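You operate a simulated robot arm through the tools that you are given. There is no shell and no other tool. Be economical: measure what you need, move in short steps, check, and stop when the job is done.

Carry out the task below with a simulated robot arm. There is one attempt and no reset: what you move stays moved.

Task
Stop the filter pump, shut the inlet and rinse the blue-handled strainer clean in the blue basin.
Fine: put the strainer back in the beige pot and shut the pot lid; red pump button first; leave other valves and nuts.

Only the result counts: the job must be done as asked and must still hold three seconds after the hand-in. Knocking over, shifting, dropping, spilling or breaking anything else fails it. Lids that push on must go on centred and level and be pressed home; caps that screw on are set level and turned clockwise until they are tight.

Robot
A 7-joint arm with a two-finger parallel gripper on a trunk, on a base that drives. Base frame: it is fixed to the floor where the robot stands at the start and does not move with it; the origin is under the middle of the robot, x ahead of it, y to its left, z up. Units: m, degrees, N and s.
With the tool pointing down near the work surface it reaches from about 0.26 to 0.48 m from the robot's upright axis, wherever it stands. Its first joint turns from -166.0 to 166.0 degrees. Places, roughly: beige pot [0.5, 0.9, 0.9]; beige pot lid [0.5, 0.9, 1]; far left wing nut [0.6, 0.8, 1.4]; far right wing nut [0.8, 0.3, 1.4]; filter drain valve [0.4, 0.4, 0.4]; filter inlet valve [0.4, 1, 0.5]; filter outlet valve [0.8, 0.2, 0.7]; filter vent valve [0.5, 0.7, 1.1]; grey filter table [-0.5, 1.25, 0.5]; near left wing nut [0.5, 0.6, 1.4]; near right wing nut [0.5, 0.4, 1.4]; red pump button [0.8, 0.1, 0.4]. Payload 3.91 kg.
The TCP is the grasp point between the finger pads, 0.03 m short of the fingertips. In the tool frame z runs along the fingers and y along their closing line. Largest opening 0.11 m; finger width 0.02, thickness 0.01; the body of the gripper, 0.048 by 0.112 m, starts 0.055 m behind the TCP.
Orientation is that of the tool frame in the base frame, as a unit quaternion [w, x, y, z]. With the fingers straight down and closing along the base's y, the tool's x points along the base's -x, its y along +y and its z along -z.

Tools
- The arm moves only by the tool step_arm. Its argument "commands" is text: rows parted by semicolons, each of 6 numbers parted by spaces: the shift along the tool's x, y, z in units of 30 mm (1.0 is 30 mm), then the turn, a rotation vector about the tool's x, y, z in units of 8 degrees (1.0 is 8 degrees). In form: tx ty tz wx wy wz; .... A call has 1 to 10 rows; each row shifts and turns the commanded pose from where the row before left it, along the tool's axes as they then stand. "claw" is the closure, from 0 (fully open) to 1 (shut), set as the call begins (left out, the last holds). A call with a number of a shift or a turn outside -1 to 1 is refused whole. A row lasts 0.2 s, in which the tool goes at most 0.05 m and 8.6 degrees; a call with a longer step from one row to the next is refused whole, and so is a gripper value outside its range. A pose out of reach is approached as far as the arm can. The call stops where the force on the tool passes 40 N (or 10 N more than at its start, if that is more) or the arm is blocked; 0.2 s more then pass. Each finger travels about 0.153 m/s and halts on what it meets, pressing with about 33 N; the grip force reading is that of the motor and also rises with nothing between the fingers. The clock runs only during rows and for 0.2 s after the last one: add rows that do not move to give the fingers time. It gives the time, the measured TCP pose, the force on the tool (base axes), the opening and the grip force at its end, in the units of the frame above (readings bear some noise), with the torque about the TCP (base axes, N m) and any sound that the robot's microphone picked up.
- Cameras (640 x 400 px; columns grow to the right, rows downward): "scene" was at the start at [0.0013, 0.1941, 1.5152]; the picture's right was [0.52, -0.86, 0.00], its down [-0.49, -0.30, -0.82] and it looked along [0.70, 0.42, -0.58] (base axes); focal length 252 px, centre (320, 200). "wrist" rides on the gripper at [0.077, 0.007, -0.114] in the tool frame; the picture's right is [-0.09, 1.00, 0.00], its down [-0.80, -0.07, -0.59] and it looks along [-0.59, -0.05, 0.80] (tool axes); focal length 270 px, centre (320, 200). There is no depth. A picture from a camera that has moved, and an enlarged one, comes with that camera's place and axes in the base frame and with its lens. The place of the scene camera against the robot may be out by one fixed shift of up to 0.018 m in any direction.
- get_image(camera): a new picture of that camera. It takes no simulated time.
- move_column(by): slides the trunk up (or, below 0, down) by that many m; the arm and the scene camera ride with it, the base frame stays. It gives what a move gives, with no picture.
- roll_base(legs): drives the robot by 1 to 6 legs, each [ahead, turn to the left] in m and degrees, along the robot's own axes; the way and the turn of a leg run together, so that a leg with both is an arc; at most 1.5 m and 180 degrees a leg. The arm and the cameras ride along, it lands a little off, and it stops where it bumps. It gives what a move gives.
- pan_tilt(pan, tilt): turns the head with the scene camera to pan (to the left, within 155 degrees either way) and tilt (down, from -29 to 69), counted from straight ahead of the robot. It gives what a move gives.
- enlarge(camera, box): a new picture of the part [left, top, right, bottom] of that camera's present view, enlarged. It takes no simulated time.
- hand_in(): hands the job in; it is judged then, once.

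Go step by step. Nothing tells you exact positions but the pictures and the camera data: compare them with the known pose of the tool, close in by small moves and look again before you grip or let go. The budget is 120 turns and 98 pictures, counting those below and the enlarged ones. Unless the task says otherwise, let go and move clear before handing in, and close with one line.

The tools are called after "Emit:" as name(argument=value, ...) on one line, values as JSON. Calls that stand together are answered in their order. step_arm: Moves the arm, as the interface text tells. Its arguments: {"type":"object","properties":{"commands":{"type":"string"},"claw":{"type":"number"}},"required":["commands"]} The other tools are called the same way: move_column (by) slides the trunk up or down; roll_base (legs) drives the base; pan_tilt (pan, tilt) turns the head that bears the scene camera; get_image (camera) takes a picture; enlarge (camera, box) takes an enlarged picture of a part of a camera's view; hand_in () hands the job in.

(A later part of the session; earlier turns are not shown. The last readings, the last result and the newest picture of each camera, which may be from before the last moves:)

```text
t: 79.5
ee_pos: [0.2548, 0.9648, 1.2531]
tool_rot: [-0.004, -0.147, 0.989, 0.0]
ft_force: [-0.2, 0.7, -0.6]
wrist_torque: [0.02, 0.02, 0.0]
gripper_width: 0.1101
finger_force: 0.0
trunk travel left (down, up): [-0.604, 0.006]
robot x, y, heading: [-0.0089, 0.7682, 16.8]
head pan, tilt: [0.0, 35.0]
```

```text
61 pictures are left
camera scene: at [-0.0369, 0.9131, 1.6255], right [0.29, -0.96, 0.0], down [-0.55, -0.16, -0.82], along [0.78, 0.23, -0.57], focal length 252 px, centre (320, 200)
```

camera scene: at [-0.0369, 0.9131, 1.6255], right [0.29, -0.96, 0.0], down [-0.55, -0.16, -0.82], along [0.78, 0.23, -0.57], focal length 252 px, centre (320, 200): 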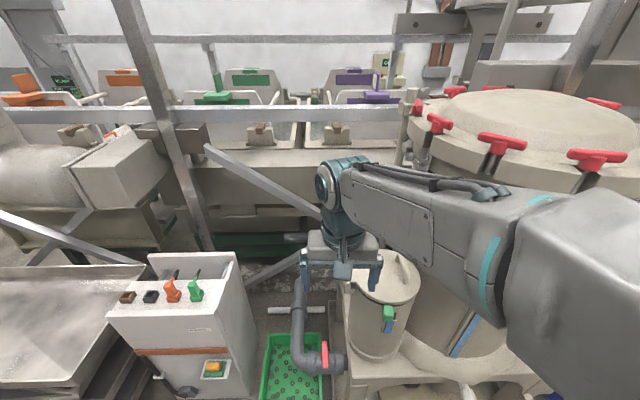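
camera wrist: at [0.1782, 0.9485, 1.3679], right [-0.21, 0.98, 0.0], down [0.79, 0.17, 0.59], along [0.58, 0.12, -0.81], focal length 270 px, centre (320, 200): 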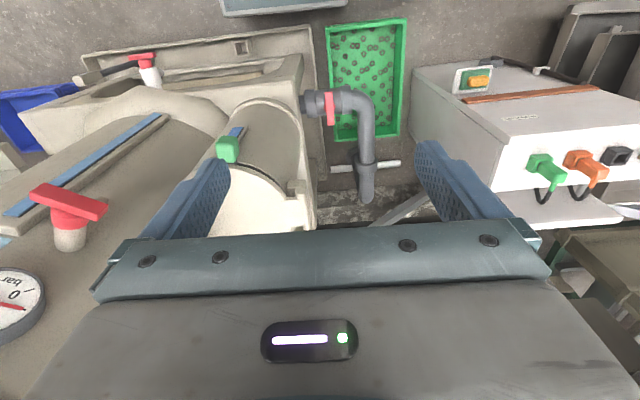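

I need an unobstructed view of the pot lid, so I'll swing the arm to the left.

Emit:
step_arm(commands="0.58 0.99 -0.1 0 0 0;0.58 0.99 -0.1 0 0 0;0.58 0.99 -0.1 0 0 0;0.58 0.99 -0.1 0 0 0;0.58 0.99 -0.1 0 0 0;0.58 0.99 -0.1 0 0 0;0.58 0.99 -0.1 0 0 0;0.58 0.99 -0.1 0 0 0;0.4 0.99 0 0 0 0;0.4 0.99 0 0 0 0")

Emit:
get_image(camera="scene")

```text
t: 81.7
ee_pos: [0.0112, 1.2014, 1.2792]
tool_rot: [-0.004, -0.147, 0.989, -0.001]
ft_force: [-0.6, 0.7, -0.1]
wrist_torque: [-0.01, 0.02, 0.01]
gripper_width: 0.1099
finger_force: 0.1
trunk travel left (down, up): [-0.604, 0.006]
robot x, y, heading: [-0.0095, 0.7689, 16.8]
head pan, tilt: [0.0, 35.0]
```

```text
60 pictures are left
camera scene: at [-0.0372, 0.9141, 1.6254], right [0.29, -0.96, 0.0], down [-0.55, -0.17, -0.82], along [0.78, 0.23, -0.57], focal length 252 px, centre (320, 200)
```

scene: 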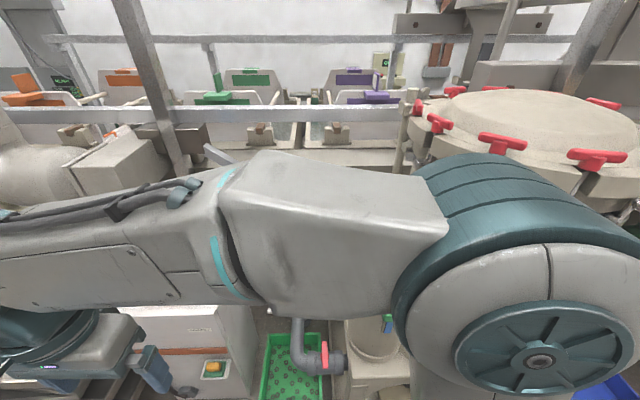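

Emit:
step_arm(commands="-0.795 -0.99 0 0 0 0;-0.795 -0.99 0 0 0 0;-0.795 -0.99 0 0 0 0;-0.795 -0.99 0 0 0 0;-0.795 -0.99 0 0 0 0;-0.795 -0.99 0 0 0 0;-0.795 -0.99 0 0 0 0;-0.795 -0.99 0 0 0 0;-0.795 -0.99 0 0 0 0;-0.795 -0.99 0 0 0 0")

Emit:
step_arm(commands="-0.795 -0.99 -0.5 0 0 0;-0.795 -0.99 -0.5 0 0 0;-0.795 -0.99 0 0 0 0;-0.795 -0.99 0 0 0 0")

Emit:
get_image(camera="wrist")

```text
t: 83.9
ee_pos: [0.3266, 0.9856, 1.278]
tool_rot: [-0.003, -0.147, 0.989, 0.0]
ft_force: [0.0, -0.5, 0.3]
wrist_torque: [-0.01, 0.02, -0.02]
gripper_width: 0.1101
finger_force: 0.1
trunk travel left (down, up): [-0.604, 0.006]
robot x, y, heading: [-0.0088, 0.7697, 16.6]
head pan, tilt: [0.0, 35.0]
```

```text
t: 84.9
ee_pos: [0.453, 0.9012, 1.3088]
tool_rot: [-0.003, -0.147, 0.989, 0.001]
ft_force: [0.3, 0.1, -0.5]
wrist_torque: [-0.01, 0.01, -0.07]
gripper_width: 0.1098
finger_force: 0.0
trunk travel left (down, up): [-0.604, 0.006]
robot x, y, heading: [-0.0048, 0.7702, 16.7]
head pan, tilt: [0.0, 35.0]
```

```text
59 pictures are left
camera wrist: at [0.3782, 0.8855, 1.4225], right [-0.21, 0.98, 0.0], down [0.79, 0.17, 0.59], along [0.58, 0.12, -0.81], focal length 270 px, centre (320, 200)
```

wrist: 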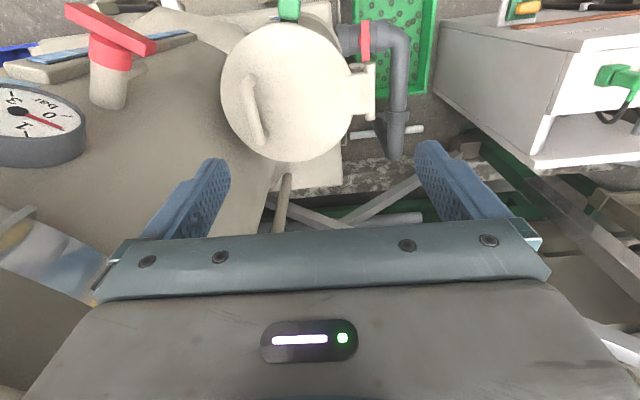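

Emit:
enlarge(camera="wrist", box=[200, 0, 420, 180])

```text
2.22 times, centred on (310, 90) of wrist
camera zoom: at [0.3782, 0.8855, 1.4225], right [-0.21, 0.98, 0.0], down [0.79, 0.17, 0.59], along [0.58, 0.12, -0.81], focal length 601 px, centre (342, 444)
```

zoom: 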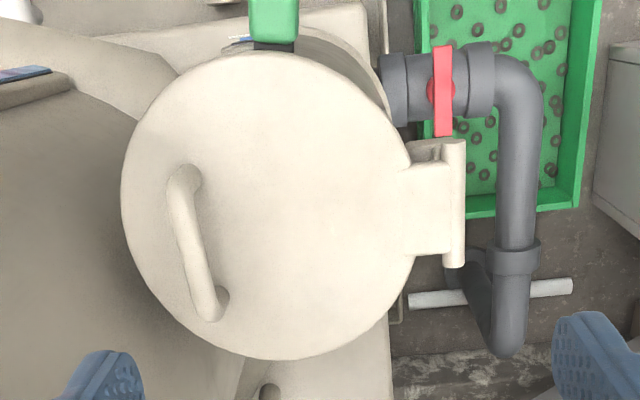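

The hinge is on the lid's left, with its axis roughly along x, and the handle bar is on the right near (0.53, 0.81, 1.03). The tank flange is close, so I'll lean the tool 30° to the left and approach the handle.

Emit:
step_arm(commands="0 0 0 0.94 0 0;0 0 0 0.94 0 0;0 0 0 0.94 0 0;0 0 0 0.94 0 0;-0.27 0.26 0.97 0 0 0;-0.27 0.26 0.97 0 0 0;-0.27 0.26 0.97 0 0 0;-0.27 0.26 0.97 0 0 0;-0.27 0.26 0.97 0 0 0", claw=0.4)

Emit:
get_image(camera="wrist")

```text
t: 86.9
ee_pos: [0.5015, 0.8756, 1.159]
tool_rot: [0.035, -0.142, 0.955, -0.256]
ft_force: [0.9, -0.4, 0.7]
wrist_torque: [-0.01, 0.03, -0.03]
gripper_width: 0.0661
finger_force: 0.0
trunk travel left (down, up): [-0.604, 0.006]
robot x, y, heading: [-0.0078, 0.7676, 16.8]
head pan, tilt: [0.0, 35.0]
```

```text
57 pictures are left
camera wrist: at [0.4101, 0.9133, 1.2552], right [-0.17, 0.85, -0.5], down [0.7, 0.46, 0.54], along [0.69, -0.26, -0.67], focal length 270 px, centre (320, 200)
```

wrist: 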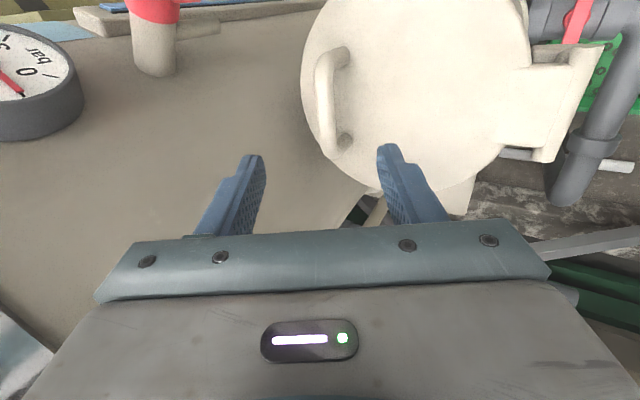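

Emit:
step_arm(commands="0.02 0.025 0.8 0 0 0;0.02 0.025 0.8 0 0 0;0.02 0.025 0.8 0 0 0;0.02 0.025 0.6 0 0 0")

Emit:
get_image(camera="wrist")

```text
t: 87.9
ee_pos: [0.5112, 0.8332, 1.081]
tool_rot: [0.034, -0.142, 0.956, -0.256]
ft_force: [-0.2, 0.5, -0.1]
wrist_torque: [0.0, 0.02, -0.01]
gripper_width: 0.0661
finger_force: 0.0
trunk travel left (down, up): [-0.604, 0.006]
robot x, y, heading: [-0.0087, 0.7683, 16.4]
head pan, tilt: [0.0, 35.0]
```

```text
56 pictures are left
camera wrist: at [0.4196, 0.8719, 1.1764], right [-0.17, 0.85, -0.5], down [0.7, 0.46, 0.55], along [0.69, -0.26, -0.67], focal length 270 px, centre (320, 200)
```

wrist: 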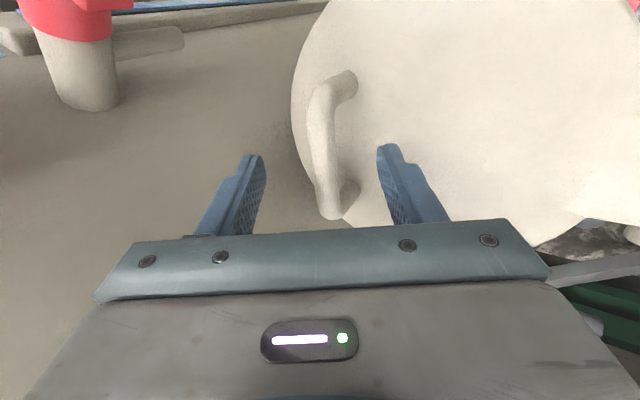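

Emit:
step_arm(commands="0 0.06 0 0 0 0;0 0.03 0.5 0 0 0;0 0.03 0.5 0 0 0;0 0 0 0 0 0", claw=0.6)

Emit:
get_image(camera="wrist")

```text
t: 88.9
ee_pos: [0.5141, 0.8214, 1.0535]
tool_rot: [0.034, -0.142, 0.955, -0.256]
ft_force: [0.2, -0.9, -0.6]
wrist_torque: [0.03, 0.01, -0.01]
gripper_width: 0.0442
finger_force: 0.0
trunk travel left (down, up): [-0.604, 0.006]
robot x, y, heading: [-0.0073, 0.766, 16.3]
head pan, tilt: [0.0, 35.0]
```

```text
55 pictures are left
camera wrist: at [0.4228, 0.8599, 1.1493], right [-0.17, 0.85, -0.5], down [0.7, 0.46, 0.54], along [0.69, -0.26, -0.67], focal length 270 px, centre (320, 200)
```

wrist: 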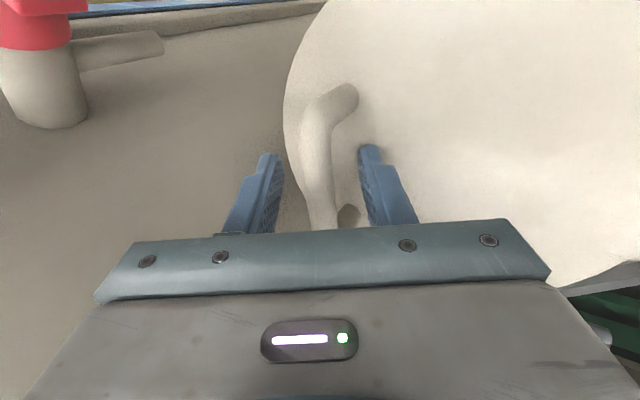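

Emit:
step_arm(commands="0 0.02 0.27 0 0 0;0 0 0 0 0 0")

Emit:
step_arm(commands="0 0 0 0 0 0;0 0 0 0 0 0;0 0 0 0 0 0", claw=1)

Emit:
get_image(camera="wrist")

```text
t: 89.7
ee_pos: [0.5133, 0.8204, 1.051]
tool_rot: [0.041, -0.145, 0.955, -0.256]
ft_force: [-11.4, 5.3, 21.9]
wrist_torque: [0.49, 0.49, 0.1]
gripper_width: 0.0427
finger_force: 0.2
trunk travel left (down, up): [-0.604, 0.006]
robot x, y, heading: [-0.0069, 0.7668, 16.9]
head pan, tilt: [0.0, 35.0]
stopped in row 2: the force on the tool passed its limit (the readings are from after the stop); the commanded pose is now the measured one
```

```text
t: 90.5
ee_pos: [0.5168, 0.8195, 1.0481]
tool_rot: [0.037, -0.144, 0.955, -0.255]
ft_force: [-1.1, -3.7, -0.1]
wrist_torque: [-0.16, 0.39, 0.87]
gripper_width: 0.0156
finger_force: 45.0
trunk travel left (down, up): [-0.604, 0.006]
robot x, y, heading: [-0.0072, 0.7666, 16.6]
head pan, tilt: [0.0, 35.0]
```

```text
54 pictures are left
camera wrist: at [0.4246, 0.8566, 1.1435], right [-0.17, 0.85, -0.5], down [0.7, 0.46, 0.55], along [0.7, -0.25, -0.67], focal length 270 px, centre (320, 200)
```

wrist: 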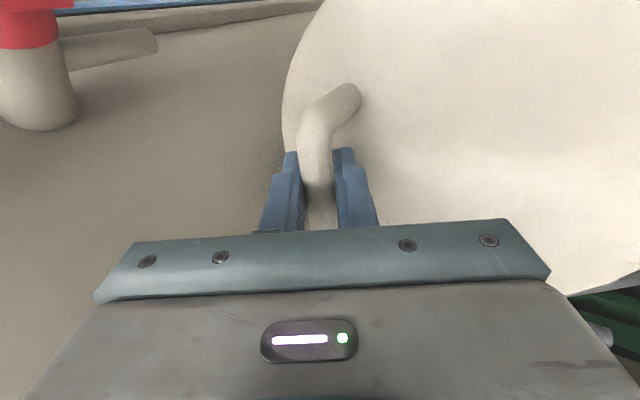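

The handle is gripped (15.6 mm). I'll swing the lid up about the hinge, a few rows at first.

Emit:
step_arm(commands="0 -0.06 -0.85 0.375 0 0;0 0.015 -0.853 0.375 0 0;0 0.09 -0.845 0.375 0 0")

Emit:
get_image(camera="wrist")

```text
t: 91.3
ee_pos: [0.5048, 0.8539, 1.1142]
tool_rot: [0.05, -0.137, 0.933, -0.329]
ft_force: [8.6, -29.1, 25.7]
wrist_torque: [-0.2, 0.68, 0.36]
gripper_width: 0.0159
finger_force: 45.0
trunk travel left (down, up): [-0.604, 0.006]
robot x, y, heading: [-0.0093, 0.7696, 16.4]
head pan, tilt: [0.0, 35.0]
```

```text
53 pictures are left
camera wrist: at [0.4085, 0.9058, 1.1999], right [-0.14, 0.77, -0.63], down [0.67, 0.54, 0.51], along [0.73, -0.35, -0.59], focal length 270 px, centre (320, 200)
```

wrist: 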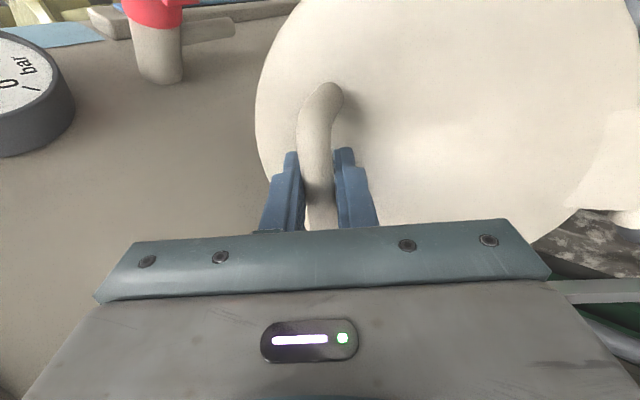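

Emit:
step_arm(commands="0 -0.11 -0.79 0.375 0 0;0 0.168 -0.81 0.375 0 0;0 0.233 -0.794 0.375 0 0;0 0.302 -0.769 0.375 0 0")

Emit:
get_image(camera="wrist")

```text
t: 92.3
ee_pos: [0.4781, 0.9334, 1.171]
tool_rot: [0.065, -0.134, 0.893, -0.424]
ft_force: [-5.4, -11.6, 30.7]
wrist_torque: [-0.14, 0.41, 0.27]
gripper_width: 0.0158
finger_force: 45.3
trunk travel left (down, up): [-0.604, 0.006]
robot x, y, heading: [-0.0067, 0.7659, 16.7]
head pan, tilt: [0.0, 35.0]
```

```text
52 pictures are left
camera wrist: at [0.3776, 1.0001, 1.2366], right [-0.1, 0.63, -0.77], down [0.64, 0.63, 0.43], along [0.76, -0.45, -0.46], focal length 270 px, centre (320, 200)
```

wrist: 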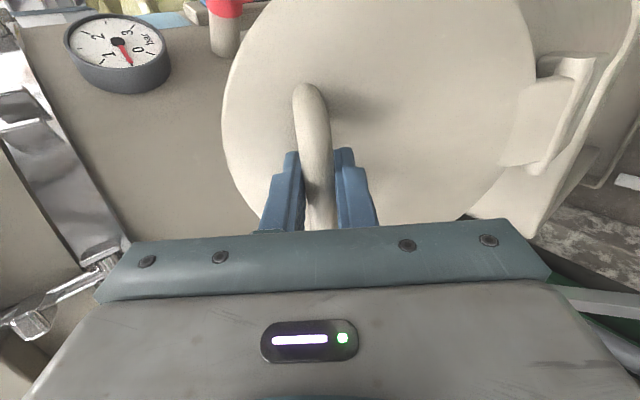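

Emit:
step_arm(commands="0 0.27 -0.82 0.375 0 0;0 0.43 -0.71 0.375 0 0;0 0.493 -0.68 0.375 0 0;0 0.55 -0.63 0.375 0 0")

Emit:
get_image(camera="wrist")

```text
t: 93.3
ee_pos: [0.4494, 1.0299, 1.1706]
tool_rot: [0.076, -0.127, 0.843, -0.517]
ft_force: [-23.0, -12.0, -20.2]
wrist_torque: [0.15, 0.04, 0.04]
gripper_width: 0.0155
finger_force: 45.1
trunk travel left (down, up): [-0.604, 0.006]
robot x, y, heading: [-0.0091, 0.7682, 17.2]
head pan, tilt: [0.0, 35.0]
```

```text
51 pictures are left
camera wrist: at [0.345, 1.1077, 1.2167], right [-0.05, 0.46, -0.89], down [0.62, 0.71, 0.33], along [0.78, -0.53, -0.32], focal length 270 px, centre (320, 200)
```

wrist: 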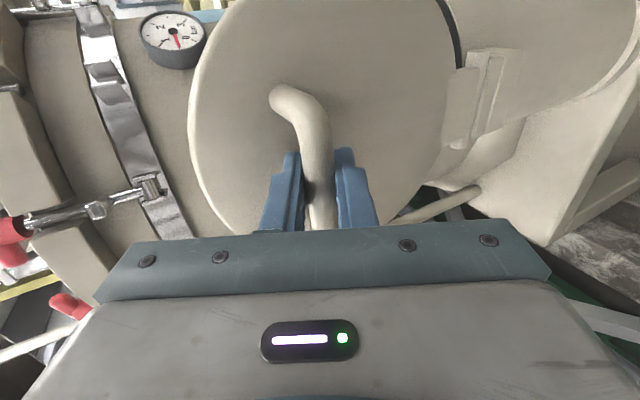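

Emit:
step_arm(commands="0.1 0.6 -0.57 0.375 0 0;0.1 0.647 -0.516 0.375 0 0")

Emit:
get_image(camera="wrist")

```text
t: 93.9
ee_pos: [0.4363, 1.0705, 1.1523]
tool_rot: [0.085, -0.124, 0.815, -0.559]
ft_force: [2.4, -10.1, -18.8]
wrist_torque: [0.25, -0.22, -0.09]
gripper_width: 0.0158
finger_force: 45.0
trunk travel left (down, up): [-0.604, 0.006]
robot x, y, heading: [-0.0081, 0.7687, 16.6]
head pan, tilt: [0.0, 35.0]
```

```text
50 pictures are left
camera wrist: at [0.3302, 1.1525, 1.1869], right [-0.02, 0.37, -0.93], down [0.61, 0.74, 0.28], along [0.79, -0.56, -0.24], focal length 270 px, centre (320, 200)
```

wrist: 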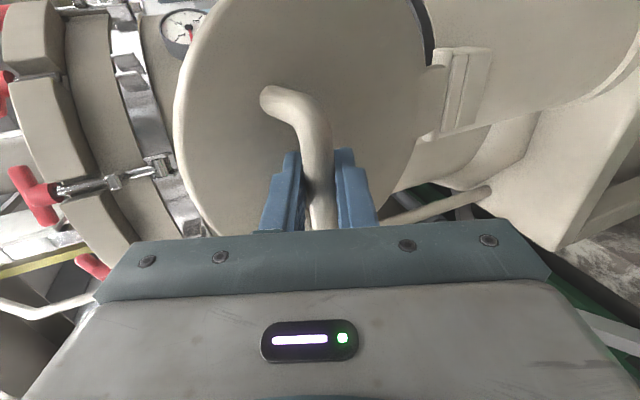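

Emit:
step_arm(commands="0 0.69 -0.457 0.375 0 0;0 0.73 -0.394 0.375 0 0")

Emit:
get_image(camera="scene")

```text
t: 94.4
ee_pos: [0.4304, 1.0897, 1.14]
tool_rot: [0.09, -0.11, 0.79, -0.596]
ft_force: [0.6, -11.9, 10.2]
wrist_torque: [-0.34, 0.41, 0.22]
gripper_width: 0.0158
finger_force: 45.2
trunk travel left (down, up): [-0.604, 0.006]
robot x, y, heading: [-0.008, 0.7658, 16.4]
head pan, tilt: [0.0, 35.0]
stopped in row 2: the force on the tool passed its limit (the readings are from after the stop); the commanded pose is now the measured one
```

```text
49 pictures are left
camera scene: at [-0.0373, 0.9111, 1.6261], right [0.28, -0.96, 0.0], down [-0.55, -0.16, -0.82], along [0.79, 0.23, -0.57], focal length 252 px, centre (320, 200)
```

scene: 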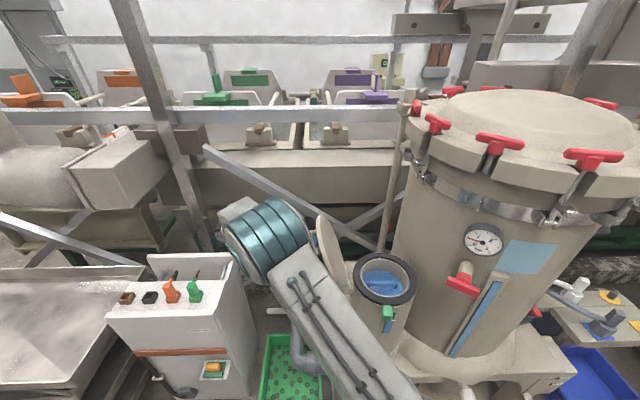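

The lid is at its stop, past vertical, and the pot is open with the blue strainer visible. I'll release and back away along the tool axis.

Emit:
step_arm(commands="0 0 0 0 0 0;0 0 -0.5 0 0 0;0 0 -1 0 0 0;0 0 -1 0 0 0;0 0 -1 0 0 0;0 0 -1 0 0 0", claw=0.5)

Emit:
enlarge(camera="scene", box=[280, 200, 460, 340])

```text
t: 95.8
ee_pos: [0.3906, 1.2205, 1.1744]
tool_rot: [0.091, -0.115, 0.791, -0.594]
ft_force: [1.2, 0.5, 0.4]
wrist_torque: [-0.01, 0.0, 0.0]
gripper_width: 0.0552
finger_force: 0.0
trunk travel left (down, up): [-0.604, 0.006]
robot x, y, heading: [-0.0075, 0.7681, 16.9]
head pan, tilt: [0.0, 35.0]
```

```text
2.86 times, centred on (370, 270) of scene
camera zoom: at [-0.0379, 0.9152, 1.6253], right [0.29, -0.96, 0.0], down [-0.55, -0.17, -0.82], along [0.79, 0.23, -0.57], focal length 719 px, centre (177, 0)
```

zoom: 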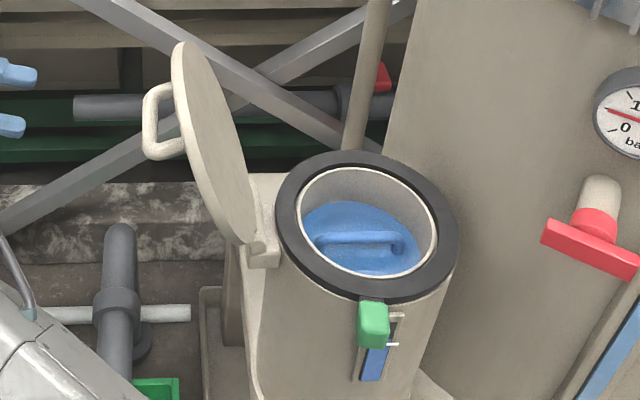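

The lid stays open. The strainer handle bar is near (0.505, 0.856, 0.95) and runs roughly across (along y). I'll bring the tool upright, lift it, and yaw 90° so the fingers straddle that bar.

Emit:
step_arm(commands="0 0 -0.3 -0.92 0 0;0 0 -0.3 -0.92 0 0;0 0 -0.3 -0.92 0 0;0 0 -0.3 -0.92 0 0;0 0 -0.3 -0.92 0 0;0 0 -0.3 -0.92 0 0;0 0 -0.3 -0.92 0 0;0 0 -0.3 -0.92 0 0;0 0 -0.3 -0.92 0 0;0 0 -0.3 -0.92 0 0")

Emit:
step_arm(commands="0 0 -0.6 0 0 1;0 0 -0.6 0 0 1;0 0 -0.6 0 0 1;0 0 0 0 0 1;0 0 0 0 0 1;0 0 0 0 0 1;0 0 0 0 0 1;0 0 0 0 0 1;0 0 0 0 0 1;0 0 0 0 0 1")

```text
t: 98.0
ee_pos: [0.3771, 1.268, 1.2408]
tool_rot: [0.005, -0.145, 0.989, 0.0]
ft_force: [0.3, 0.4, 0.0]
wrist_torque: [0.01, -0.04, 0.01]
gripper_width: 0.0549
finger_force: 0.1
trunk travel left (down, up): [-0.604, 0.006]
robot x, y, heading: [-0.0045, 0.7685, 16.5]
head pan, tilt: [0.0, 35.0]
```

```text
t: 100.2
ee_pos: [0.3762, 1.2695, 1.2925]
tool_rot: [0.004, 0.527, 0.85, 0.001]
ft_force: [-0.3, 0.1, -1.0]
wrist_torque: [0.0, -0.01, 0.02]
gripper_width: 0.055
finger_force: 0.0
trunk travel left (down, up): [-0.604, 0.006]
robot x, y, heading: [-0.0039, 0.7672, 16.6]
head pan, tilt: [0.0, 35.0]
```

Emit:
step_arm(commands="0 0 -0.5 0 0 0.55;0 0 -0.5 0 0 0.55;-0.97 0 0 0 0 0;-0.97 0 0 0 0 0;-0.97 0 0 0 0 0;-0.97 0 0 0 0 0;-0.97 0 0 0 0 0;-0.97 0 0 0 0 0;-0.97 0 0 0 0 0;-0.97 0 0 0 0 0")

Emit:
step_arm(commands="-0.97 0 0 0 0 0;-0.97 0 0 0 0 0;-0.97 0 0 0 0 0;-0.97 0 0 0 0 0;-0.97 0 0 0 0 0;-0.97 0 0 0 0 0")

Emit:
get_image(camera="wrist")

Emit:
get_image(camera="scene")

```text
t: 102.4
ee_pos: [0.4479, 1.0442, 1.3237]
tool_rot: [0.003, 0.59, 0.808, 0.003]
ft_force: [0.6, 0.3, 0.1]
wrist_torque: [-0.01, -0.01, -0.02]
gripper_width: 0.0551
finger_force: 0.1
trunk travel left (down, up): [-0.604, 0.006]
robot x, y, heading: [-0.0045, 0.7653, 16.5]
head pan, tilt: [0.0, 35.0]
```

```text
t: 103.8
ee_pos: [0.5001, 0.8802, 1.3246]
tool_rot: [0.004, 0.589, 0.808, 0.003]
ft_force: [-0.1, -0.2, 0.2]
wrist_torque: [0.01, -0.03, 0.0]
gripper_width: 0.0551
finger_force: 0.0
trunk travel left (down, up): [-0.604, 0.006]
robot x, y, heading: [-0.0069, 0.7654, 16.4]
head pan, tilt: [0.0, 35.0]
```

```text
47 pictures are left
camera wrist: at [0.4824, 0.9564, 1.4387], right [0.98, 0.22, 0.01], down [0.17, -0.78, 0.6], along [0.14, -0.58, -0.8], focal length 270 px, centre (320, 200)
```

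wrist: 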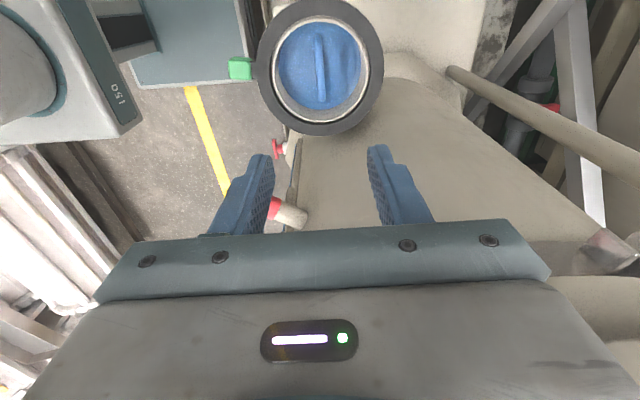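

```text
46 pictures are left
camera scene: at [-0.036, 0.9122, 1.6256], right [0.29, -0.96, 0.0], down [-0.55, -0.16, -0.82], along [0.78, 0.23, -0.57], focal length 252 px, centre (320, 200)
```

scene: 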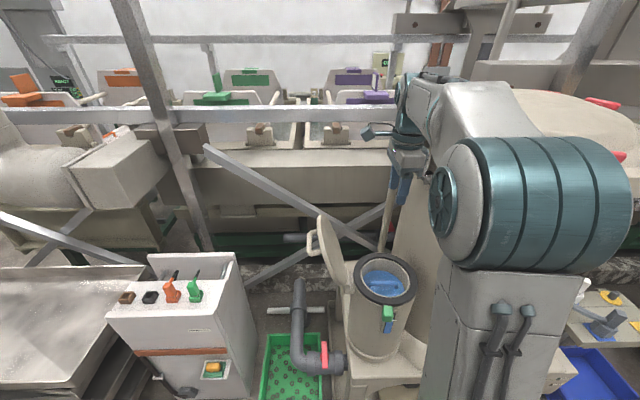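

Emit:
step_arm(commands="-0.06 0.02 0.95 0 0 0;-0.06 0.02 0.95 0 0 0;-0.06 0.02 0.95 0 0 0;-0.06 0.02 0.95 0 0 0;-0.06 0.02 0.95 0 0 0;-0.06 0.02 0.95 0 0 0;-0.06 0.02 0.95 0 0 0;-0.05 0.02 0.95 0 0 0")

Emit:
get_image(camera="wrist")

```text
t: 105.6
ee_pos: [0.5116, 0.8673, 1.0953]
tool_rot: [0.003, 0.589, 0.808, 0.002]
ft_force: [-0.1, -0.1, 0.5]
wrist_torque: [-0.01, -0.01, -0.01]
gripper_width: 0.055
finger_force: 0.0
trunk travel left (down, up): [-0.604, 0.006]
robot x, y, heading: [-0.006, 0.767, 16.7]
head pan, tilt: [0.0, 35.0]
```

```text
45 pictures are left
camera wrist: at [0.4934, 0.9434, 1.2091], right [0.98, 0.22, 0.01], down [0.17, -0.78, 0.6], along [0.14, -0.58, -0.8], focal length 270 px, centre (320, 200)
```

wrist: 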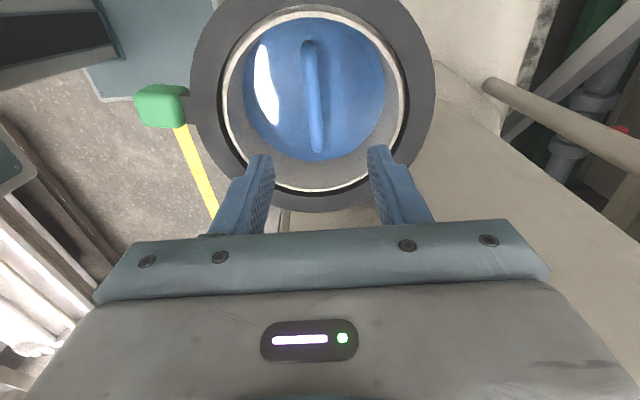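

Emit:
step_arm(commands="0.02 -0.07 0.9 0 0 0;0.02 -0.07 0.9 0 0 0;0 0 0.9 0 0 0;0 0 0.9 0 0 0;0 0 0 0 0 0")

Emit:
get_image(camera="wrist")

```text
t: 106.8
ee_pos: [0.5073, 0.8683, 0.9884]
tool_rot: [0.004, 0.589, 0.808, 0.002]
ft_force: [-0.3, 0.5, -0.2]
wrist_torque: [0.01, 0.01, -0.03]
gripper_width: 0.0552
finger_force: 0.1
trunk travel left (down, up): [-0.604, 0.006]
robot x, y, heading: [-0.0065, 0.7677, 16.8]
head pan, tilt: [0.0, 35.0]
```

```text
44 pictures are left
camera wrist: at [0.4887, 0.9446, 1.1026], right [0.98, 0.22, 0.01], down [0.17, -0.78, 0.6], along [0.14, -0.58, -0.8], focal length 270 px, centre (320, 200)
```

wrist: 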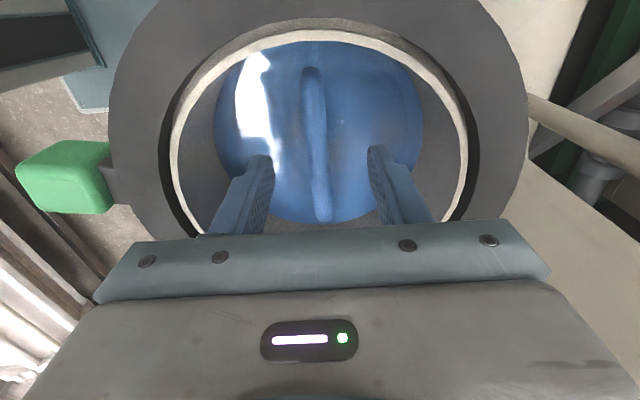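

Emit:
step_arm(commands="-0.03 0 0.6 0 0 0;0 0 0.6 0 0 0;0 0 0.5 0 0 0;0 0 0 0 0 0")

Emit:
get_image(camera="wrist")

```text
t: 107.8
ee_pos: [0.5088, 0.867, 0.9379]
tool_rot: [0.004, 0.589, 0.808, 0.003]
ft_force: [0.0, 0.4, -0.2]
wrist_torque: [0.01, 0.01, -0.02]
gripper_width: 0.0549
finger_force: 0.1
trunk travel left (down, up): [-0.604, 0.006]
robot x, y, heading: [-0.0076, 0.7644, 16.6]
head pan, tilt: [0.0, 35.0]
```

```text
43 pictures are left
camera wrist: at [0.4902, 0.9434, 1.0522], right [0.98, 0.22, 0.01], down [0.17, -0.78, 0.6], along [0.14, -0.58, -0.8], focal length 270 px, centre (320, 200)
```

wrist: 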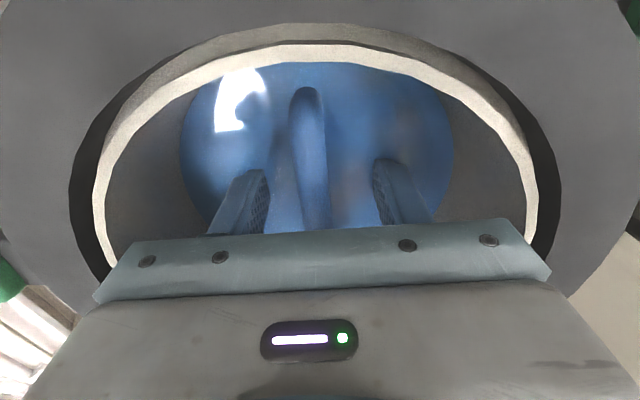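

Emit:
step_arm(commands="0 0 0.35 0 0 0;0 0 0 0 0 0")

Emit:
step_arm(commands="0 0 0 0 0 0;0 0 0 0 0 0;0 0 0 0 0 0", claw=1)

```text
t: 108.4
ee_pos: [0.5086, 0.8685, 0.928]
tool_rot: [0.005, 0.589, 0.808, 0.003]
ft_force: [0.4, -0.1, 0.4]
wrist_torque: [0.02, -0.01, -0.02]
gripper_width: 0.0551
finger_force: 0.0
trunk travel left (down, up): [-0.604, 0.006]
robot x, y, heading: [-0.0102, 0.7696, 16.8]
head pan, tilt: [0.0, 35.0]
```

```text
t: 109.2
ee_pos: [0.5092, 0.8684, 0.9277]
tool_rot: [0.004, 0.589, 0.808, 0.002]
ft_force: [0.2, 0.4, 0.5]
wrist_torque: [0.03, -0.01, -0.01]
gripper_width: 0.013
finger_force: 33.2
trunk travel left (down, up): [-0.604, 0.006]
robot x, y, heading: [-0.0105, 0.7674, 16.7]
head pan, tilt: [0.0, 35.0]
```

The handle is gripped (13 mm). I'll lift straight up slowly.

Emit:
step_arm(commands="0 0 -0.3 0 0 0;0 0 -0.5 0 0 0;0 0 -0.7 0 0 0;0 0 -0.7 0 0 0;0 0 -0.7 0 0 0;0 0 -0.7 0 0 0;0 0 -0.7 0 0 0;0 0 -0.7 0 0 0;0 0 -0.7 0 0 0;0 0 -0.7 0 0 0")

Emit:
enlarge(camera="scene", box=[280, 140, 480, 360])

```text
t: 111.4
ee_pos: [0.5061, 0.8692, 1.1192]
tool_rot: [0.004, 0.589, 0.808, 0.003]
ft_force: [0.6, 0.4, -1.1]
wrist_torque: [-0.01, -0.02, -0.02]
gripper_width: 0.0132
finger_force: 32.7
trunk travel left (down, up): [-0.604, 0.006]
robot x, y, heading: [-0.0091, 0.7681, 16.5]
head pan, tilt: [0.0, 35.0]
```

```text
1.82 times, centred on (380, 250) of scene
camera zoom: at [-0.0366, 0.9126, 1.6256], right [0.29, -0.96, 0.0], down [-0.55, -0.16, -0.82], along [0.79, 0.23, -0.57], focal length 458 px, centre (211, 109)
```

zoom: 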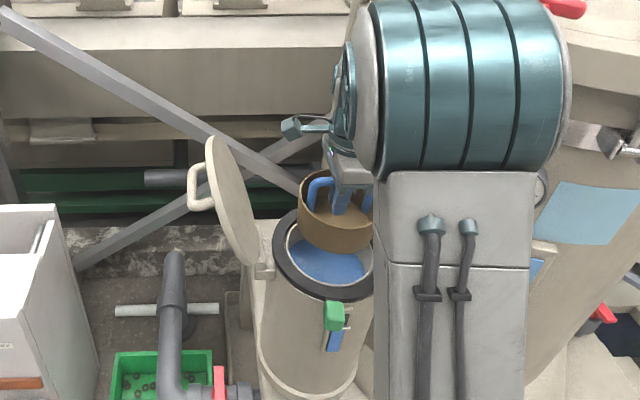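

The dirty basket is out. I'll raise it, draw it in toward the robot, and look at the basin.

Emit:
step_arm(commands="0 0 -0.9 0 0 0;0 0 -0.9 0 0 0;0 0 -0.9 0 0 0;0 0 -0.9 0 0 0;0 0 -0.9 0 0 0;0.1 -0.9 -0.2 0 0 0;0.1 -0.9 -0.2 0 0 0;0.1 -0.9 -0.2 0 0 0;0.1 -0.9 0 0 0 0;0.1 -0.9 0 0 0 0")

Emit:
step_arm(commands="0.2 -0.8 0 0 0 0;0.2 -0.8 0 0 0 0;0.2 -0.5 0 0 0 0")

Emit:
pan_tilt(pan=90, tilt=45)

Emit:
get_image(camera="scene")

```text
t: 113.6
ee_pos: [0.372, 0.8401, 1.2694]
tool_rot: [0.006, 0.589, 0.808, 0.002]
ft_force: [-0.1, 0.5, -0.8]
wrist_torque: [0.02, -0.03, 0.03]
gripper_width: 0.0129
finger_force: 32.5
trunk travel left (down, up): [-0.604, 0.006]
robot x, y, heading: [-0.0076, 0.7692, 16.7]
head pan, tilt: [0.0, 35.0]
```

```text
t: 114.4
ee_pos: [0.3052, 0.8355, 1.271]
tool_rot: [0.005, 0.589, 0.808, 0.002]
ft_force: [-1.3, -0.3, -0.7]
wrist_torque: [-0.01, -0.02, 0.0]
gripper_width: 0.0131
finger_force: 33.0
trunk travel left (down, up): [-0.604, 0.006]
robot x, y, heading: [-0.0096, 0.7676, 16.8]
head pan, tilt: [0.0, 35.0]
```

```text
t: 116.1
ee_pos: [0.3061, 0.8364, 1.271]
tool_rot: [0.004, 0.589, 0.808, 0.002]
ft_force: [1.2, 1.1, -0.2]
wrist_torque: [0.01, -0.02, 0.0]
gripper_width: 0.0132
finger_force: 33.0
trunk travel left (down, up): [-0.604, 0.006]
robot x, y, heading: [-0.0062, 0.7668, 16.6]
head pan, tilt: [90.0, 45.0]
```

```text
41 pictures are left
camera scene: at [-0.1439, 0.9655, 1.6107], right [0.96, 0.29, 0.0], down [0.2, -0.68, -0.71], along [-0.2, 0.68, -0.71], focal length 252 px, centre (320, 200)
```

scene: 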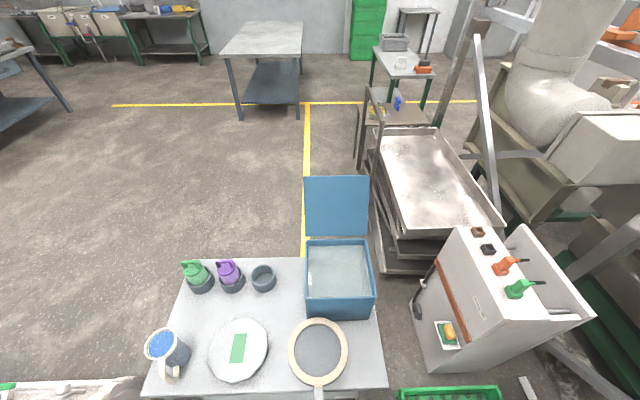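

The basin's rim centre is near (−0.21, 1.46, 0.76) on the table. I need to get about 0.1 m closer sideways, so I'll shuffle left with gentle S-curves.

Emit:
roll_base(legs=[[-0.25, -17], [-0.25, 17], [0.23, 8], [0.23, -8]])

Emit:
get_image(camera="scene")

```text
t: 119.5
ee_pos: [-0.1881, 0.7637, 1.2707]
tool_rot: [0.004, 0.592, 0.806, 0.003]
ft_force: [0.9, -0.4, -0.5]
wrist_torque: [0.0, -0.01, -0.04]
gripper_width: 0.0128
finger_force: 32.5
trunk travel left (down, up): [-0.604, 0.006]
robot x, y, heading: [-0.5023, 0.696, 16.8]
head pan, tilt: [90.0, 45.0]
stopped in leg 2: the robot was blocked; the commanded pose is now the measured one
```

```text
40 pictures are left
camera scene: at [-0.6378, 0.8966, 1.6108], right [0.96, 0.28, 0.0], down [0.2, -0.68, -0.71], along [-0.2, 0.68, -0.71], focal length 252 px, centre (320, 200)
```

scene: 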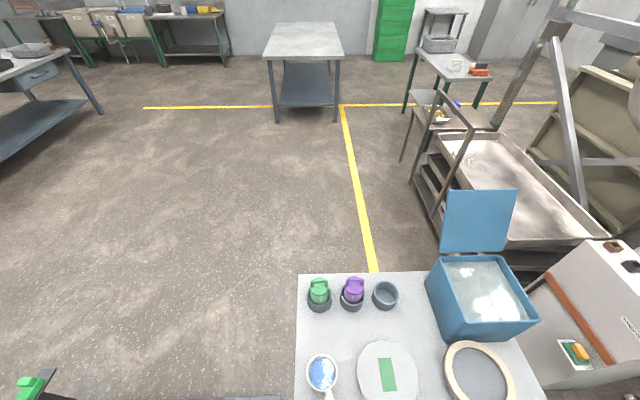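

It bumped near the end but is already at the right lateral distance. I'll drive ahead alongside the table.

Emit:
roll_base(legs=[[0.44, 3]])

Emit:
get_image(camera="scene")

```text
t: 122.2
ee_pos: [0.226, 0.9211, 1.2707]
tool_rot: [0.004, 0.567, 0.824, 0.002]
ft_force: [0.1, 0.4, -1.1]
wrist_torque: [0.0, 0.05, -0.05]
gripper_width: 0.0131
finger_force: 33.2
trunk travel left (down, up): [-0.604, 0.006]
robot x, y, heading: [-0.0836, 0.8366, 19.7]
head pan, tilt: [90.0, 45.0]
```

```text
39 pictures are left
camera scene: at [-0.2307, 1.0254, 1.6108], right [0.94, 0.34, 0.0], down [0.24, -0.67, -0.71], along [-0.24, 0.67, -0.71], focal length 252 px, centre (320, 200)
```

scene: 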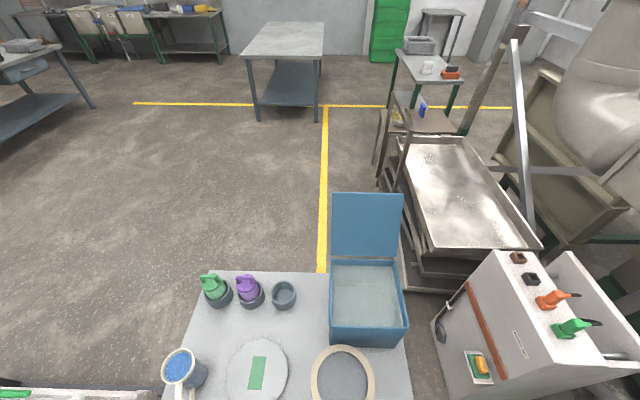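

The robot is alongside the table with the basin centre at about (−0.214, 1.46), rim near 0.74. I'll swing the arm left, turning the tool with it.

Emit:
step_arm(commands="0.935 0.055 0.3 0 0 -0.645;0.935 0.055 0.3 0 0 -0.645;0.935 0.055 0.3 0 0 -0.645;0.935 0.055 0.3 0 0 -0.645;0.935 0.055 0.3 0 0 -0.645;0.935 0.055 0 0 0 -0.645;0.935 0.055 0 0 0 -0.645;0.935 0.055 0 0 0 -0.645;0.935 0.055 0 0 0 -0.645;0.935 0.055 0 0 0 -0.645")

Emit:
get_image(camera="scene")

```text
t: 124.4
ee_pos: [0.0482, 1.1261, 1.2234]
tool_rot: [0.004, 0.152, 0.988, 0.0]
ft_force: [-1.2, -0.4, -1.6]
wrist_torque: [-0.01, 0.01, -0.02]
gripper_width: 0.0135
finger_force: 33.1
trunk travel left (down, up): [-0.604, 0.006]
robot x, y, heading: [-0.0819, 0.8375, 19.6]
head pan, tilt: [90.0, 45.0]
```

```text
38 pictures are left
camera scene: at [-0.2319, 1.0254, 1.6107], right [0.94, 0.34, 0.0], down [0.24, -0.67, -0.71], along [-0.24, 0.67, -0.71], focal length 252 px, centre (320, 200)
```

scene: 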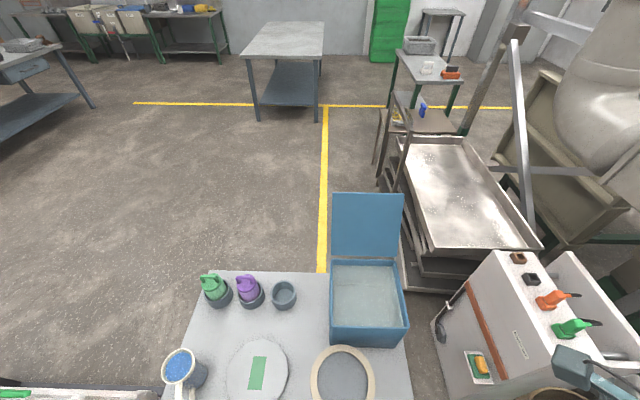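

Emit:
step_arm(commands="0.975 0.675 0 0 0 0;0.975 0.675 0 0 0 0;0.975 0.675 0 0 0 0;0.975 0.675 0 0 0 0;0.975 0.675 0 0 0 0;0.975 0.675 0 0 0 0;0.975 0.675 0 0 0 0;0.975 0.675 0 0 0 0;0.975 0.675 0 0 0 0;0.975 0.675 0 0 0 0")

Emit:
step_arm(commands="0.975 0.675 0 0 0 -0.9;0.8 0.8 0.5 0 0 -0.9;0 0 0.9 0 0 -0.9;0 0 0.9 0 0 -0.9;0 0 0.9 0 0 -0.9;0 0 0.9 0 0 0;0 0 0 0 0 0")

Emit:
get_image(camera="scene")

Emit:
get_image(camera="wrist")

```text
t: 126.6
ee_pos: [-0.1705, 1.4067, 1.2216]
tool_rot: [0.005, 0.152, 0.988, 0.001]
ft_force: [0.2, 0.2, -0.9]
wrist_torque: [-0.03, -0.01, 0.01]
gripper_width: 0.0131
finger_force: 33.2
trunk travel left (down, up): [-0.604, 0.006]
robot x, y, heading: [-0.0843, 0.8358, 19.8]
head pan, tilt: [90.0, 45.0]
```

```text
t: 128.2
ee_pos: [-0.2093, 1.4612, 1.0992]
tool_rot: [0.004, -0.161, 0.987, -0.001]
ft_force: [0.6, -0.1, -1.8]
wrist_torque: [0.02, -0.02, -0.02]
gripper_width: 0.013
finger_force: 32.7
trunk travel left (down, up): [-0.604, 0.006]
robot x, y, heading: [-0.0851, 0.8349, 19.8]
head pan, tilt: [90.0, 45.0]
```

```text
37 pictures are left
camera scene: at [-0.2315, 1.0255, 1.6107], right [0.94, 0.34, 0.0], down [0.24, -0.67, -0.71], along [-0.24, 0.67, -0.71], focal length 252 px, centre (320, 200)
```

scene: 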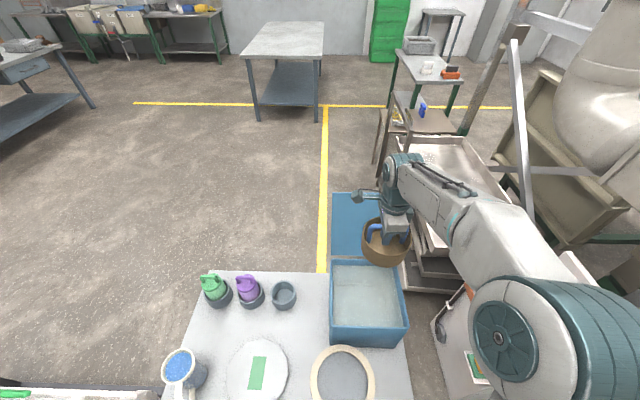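

```text
36 pictures are left
camera wrist: at [-0.2842, 1.4443, 1.2133], right [-0.23, 0.97, 0.0], down [0.78, 0.19, 0.6], along [0.59, 0.14, -0.8], focal length 270 px, centre (320, 200)
```

wrist: 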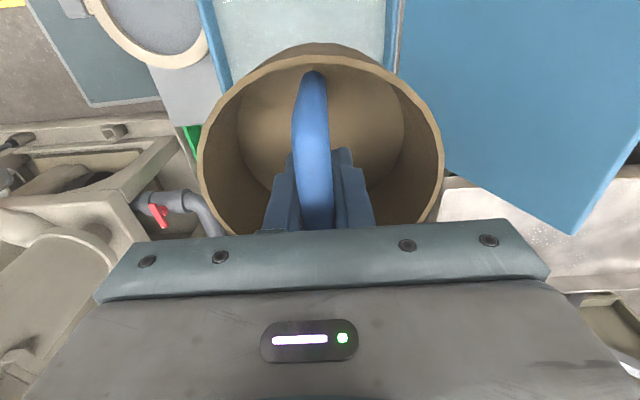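

Emit:
step_arm(commands="0 -0.4 0.5 0 0 0;0 0 0.9 0 0 0;0 0 0.9 0 0 0;0 0 0.9 0 0 0;0 0 0.9 0 0 0;0 0 0.9 0 0 0;0 0 0.9 0 0 0;0 0 0.9 0 0 0;0 0 0 0 0 0")

Emit:
get_image(camera="wrist")

Emit:
enlarge(camera="scene", box=[300, 180, 440, 360])

```text
t: 130.2
ee_pos: [-0.2025, 1.4516, 0.8927]
tool_rot: [0.004, -0.16, 0.987, -0.001]
ft_force: [0.1, -0.2, -0.1]
wrist_torque: [0.0, 0.01, -0.02]
gripper_width: 0.013
finger_force: 33.2
trunk travel left (down, up): [-0.604, 0.006]
robot x, y, heading: [-0.0837, 0.835, 19.7]
head pan, tilt: [90.0, 45.0]
```

```text
35 pictures are left
camera wrist: at [-0.2802, 1.4336, 1.0064], right [-0.23, 0.97, 0.0], down [0.78, 0.19, 0.6], along [0.59, 0.14, -0.8], focal length 270 px, centre (320, 200)
```

wrist: 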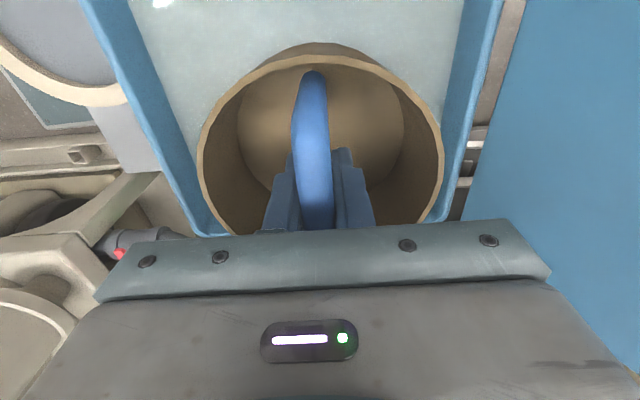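

```text
2.22 times, centred on (370, 270) of scene
camera zoom: at [-0.2316, 1.0256, 1.6107], right [0.94, 0.34, 0.0], down [0.24, -0.67, -0.71], along [-0.24, 0.67, -0.71], focal length 559 px, centre (209, 44)
```

zoom: 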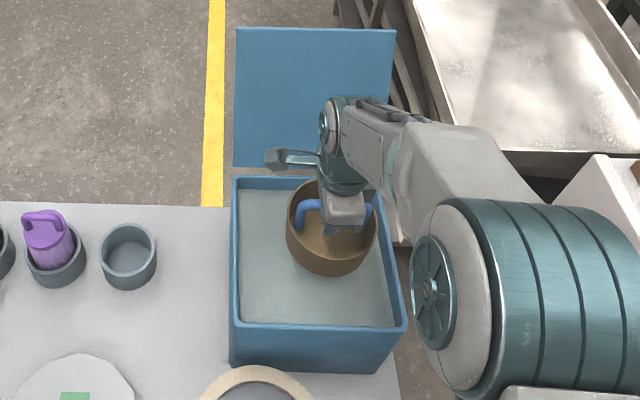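

It's centred over the basin. I'll lower the basket into the water.

Emit:
step_arm(commands="0 0 0.8 0 0 0;0 0 0.8 0 0 0;0 0 0.8 0 0 0;0 0 0.8 0 0 0;0 0 0.8 0 0 0;0 0 0.8 0 0 0;0 0 0 0 0 0")

Emit:
get_image(camera="wrist")

Emit:
enlarge(camera="scene", box=[300, 180, 440, 360])

```text
t: 131.8
ee_pos: [-0.204, 1.4507, 0.7479]
tool_rot: [0.005, -0.16, 0.987, -0.001]
ft_force: [0.0, -0.2, -1.4]
wrist_torque: [-0.02, 0.0, 0.03]
gripper_width: 0.013
finger_force: 32.8
trunk travel left (down, up): [-0.604, 0.006]
robot x, y, heading: [-0.0845, 0.8336, 19.9]
head pan, tilt: [90.0, 45.0]
```

```text
33 pictures are left
camera wrist: at [-0.2792, 1.4334, 0.8614], right [-0.23, 0.97, 0.0], down [0.78, 0.19, 0.6], along [0.59, 0.14, -0.8], focal length 270 px, centre (320, 200)
```

wrist: 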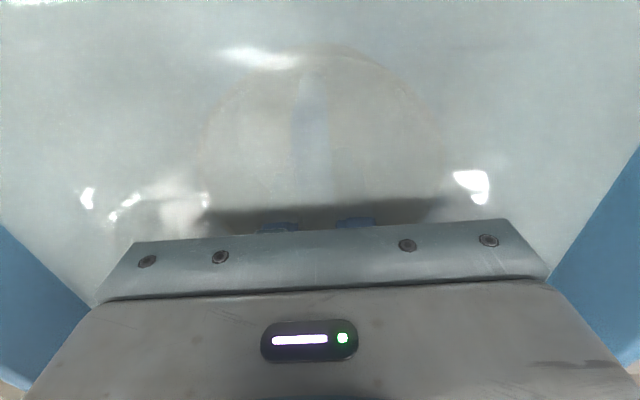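

```text
2.22 times, centred on (370, 270) of scene
camera zoom: at [-0.2316, 1.0257, 1.6107], right [0.94, 0.34, 0.0], down [0.24, -0.67, -0.71], along [-0.24, 0.67, -0.71], focal length 559 px, centre (209, 44)
```

zoom: 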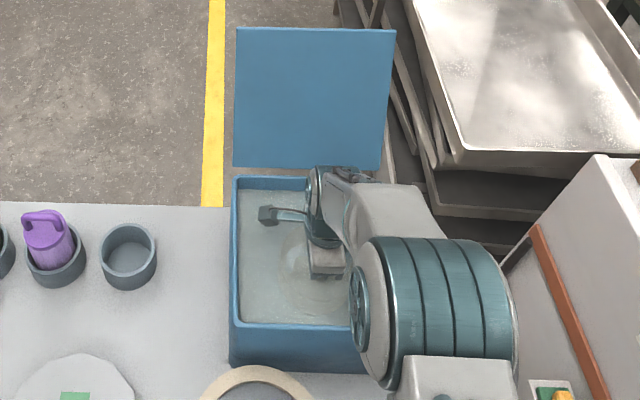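

The basket is fully submerged. I'll swish it gently for a few seconds.

Emit:
step_arm(commands="0.4 0 0 0 0 0;0 0.4 0 0 0 0;-0.4 0 0 0 0 0;-0.4 0 0 0 0 0;0 -0.4 0 0 0 0;0 -0.4 0 0 0 0;0.4 0 0 0 0 0;0.4 0 0 0 0 0;0 0.4 0 0 0 0;-0.4 0 0 0 0 0")

Emit:
step_arm(commands="0 0 -0.3 0 0 0.6;0 0 0.3 0 0 0.6;0 0 -0.3 0 0 -0.6;0 0 0.3 0 0 -0.6;0 0 -0.3 0 0 -0.6;0 0 0.3 0 0 -0.6;0 0 0 0 0 0.6;0 0 0 0 0 0.6;0 0 0 0 0 0;0 0 0 0 0 0")

Emit:
step_arm(commands="0 0 -0.5 0 0 0;0 0 -0.5 0 0 0;0 0 -0.5 0 0 0;0 0 -0.5 0 0 0;0 0 -0.5 0 0 0;0 0 -0.5 0 0 0;0 0 -0.5 0 0 0;0 0 -0.5 0 0 0;0 0 -0.5 0 0 0;0 0 0 0 0 0")

Emit:
get_image(camera="wrist")

```text
t: 134.0
ee_pos: [-0.2018, 1.4512, 0.7504]
tool_rot: [0.004, -0.159, 0.987, -0.001]
ft_force: [-1.2, 0.4, -1.4]
wrist_torque: [-0.01, -0.01, -0.02]
gripper_width: 0.0133
finger_force: 32.8
trunk travel left (down, up): [-0.604, 0.006]
robot x, y, heading: [-0.0845, 0.836, 19.8]
head pan, tilt: [90.0, 45.0]
```

```text
t: 136.2
ee_pos: [-0.203, 1.4514, 0.7485]
tool_rot: [0.004, -0.16, 0.987, -0.002]
ft_force: [0.2, 1.0, -0.6]
wrist_torque: [-0.01, 0.0, 0.01]
gripper_width: 0.0131
finger_force: 33.3
trunk travel left (down, up): [-0.604, 0.006]
robot x, y, heading: [-0.0843, 0.8357, 20.0]
head pan, tilt: [90.0, 45.0]
```

```text
t: 138.4
ee_pos: [-0.2047, 1.4494, 0.8855]
tool_rot: [0.006, -0.159, 0.987, -0.001]
ft_force: [0.2, 1.0, -0.7]
wrist_torque: [0.0, -0.03, -0.02]
gripper_width: 0.0132
finger_force: 33.1
trunk travel left (down, up): [-0.604, 0.006]
robot x, y, heading: [-0.0816, 0.8331, 19.6]
head pan, tilt: [90.0, 45.0]
```

```text
31 pictures are left
camera wrist: at [-0.2801, 1.4326, 0.9988], right [-0.23, 0.97, 0.0], down [0.78, 0.19, 0.6], along [0.59, 0.14, -0.8], focal length 270 px, centre (320, 200)
```

wrist: 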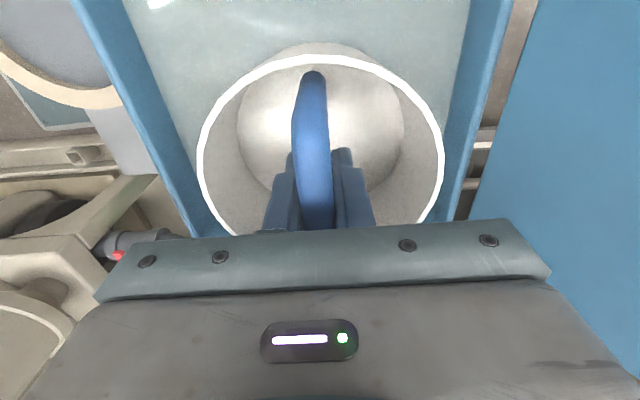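

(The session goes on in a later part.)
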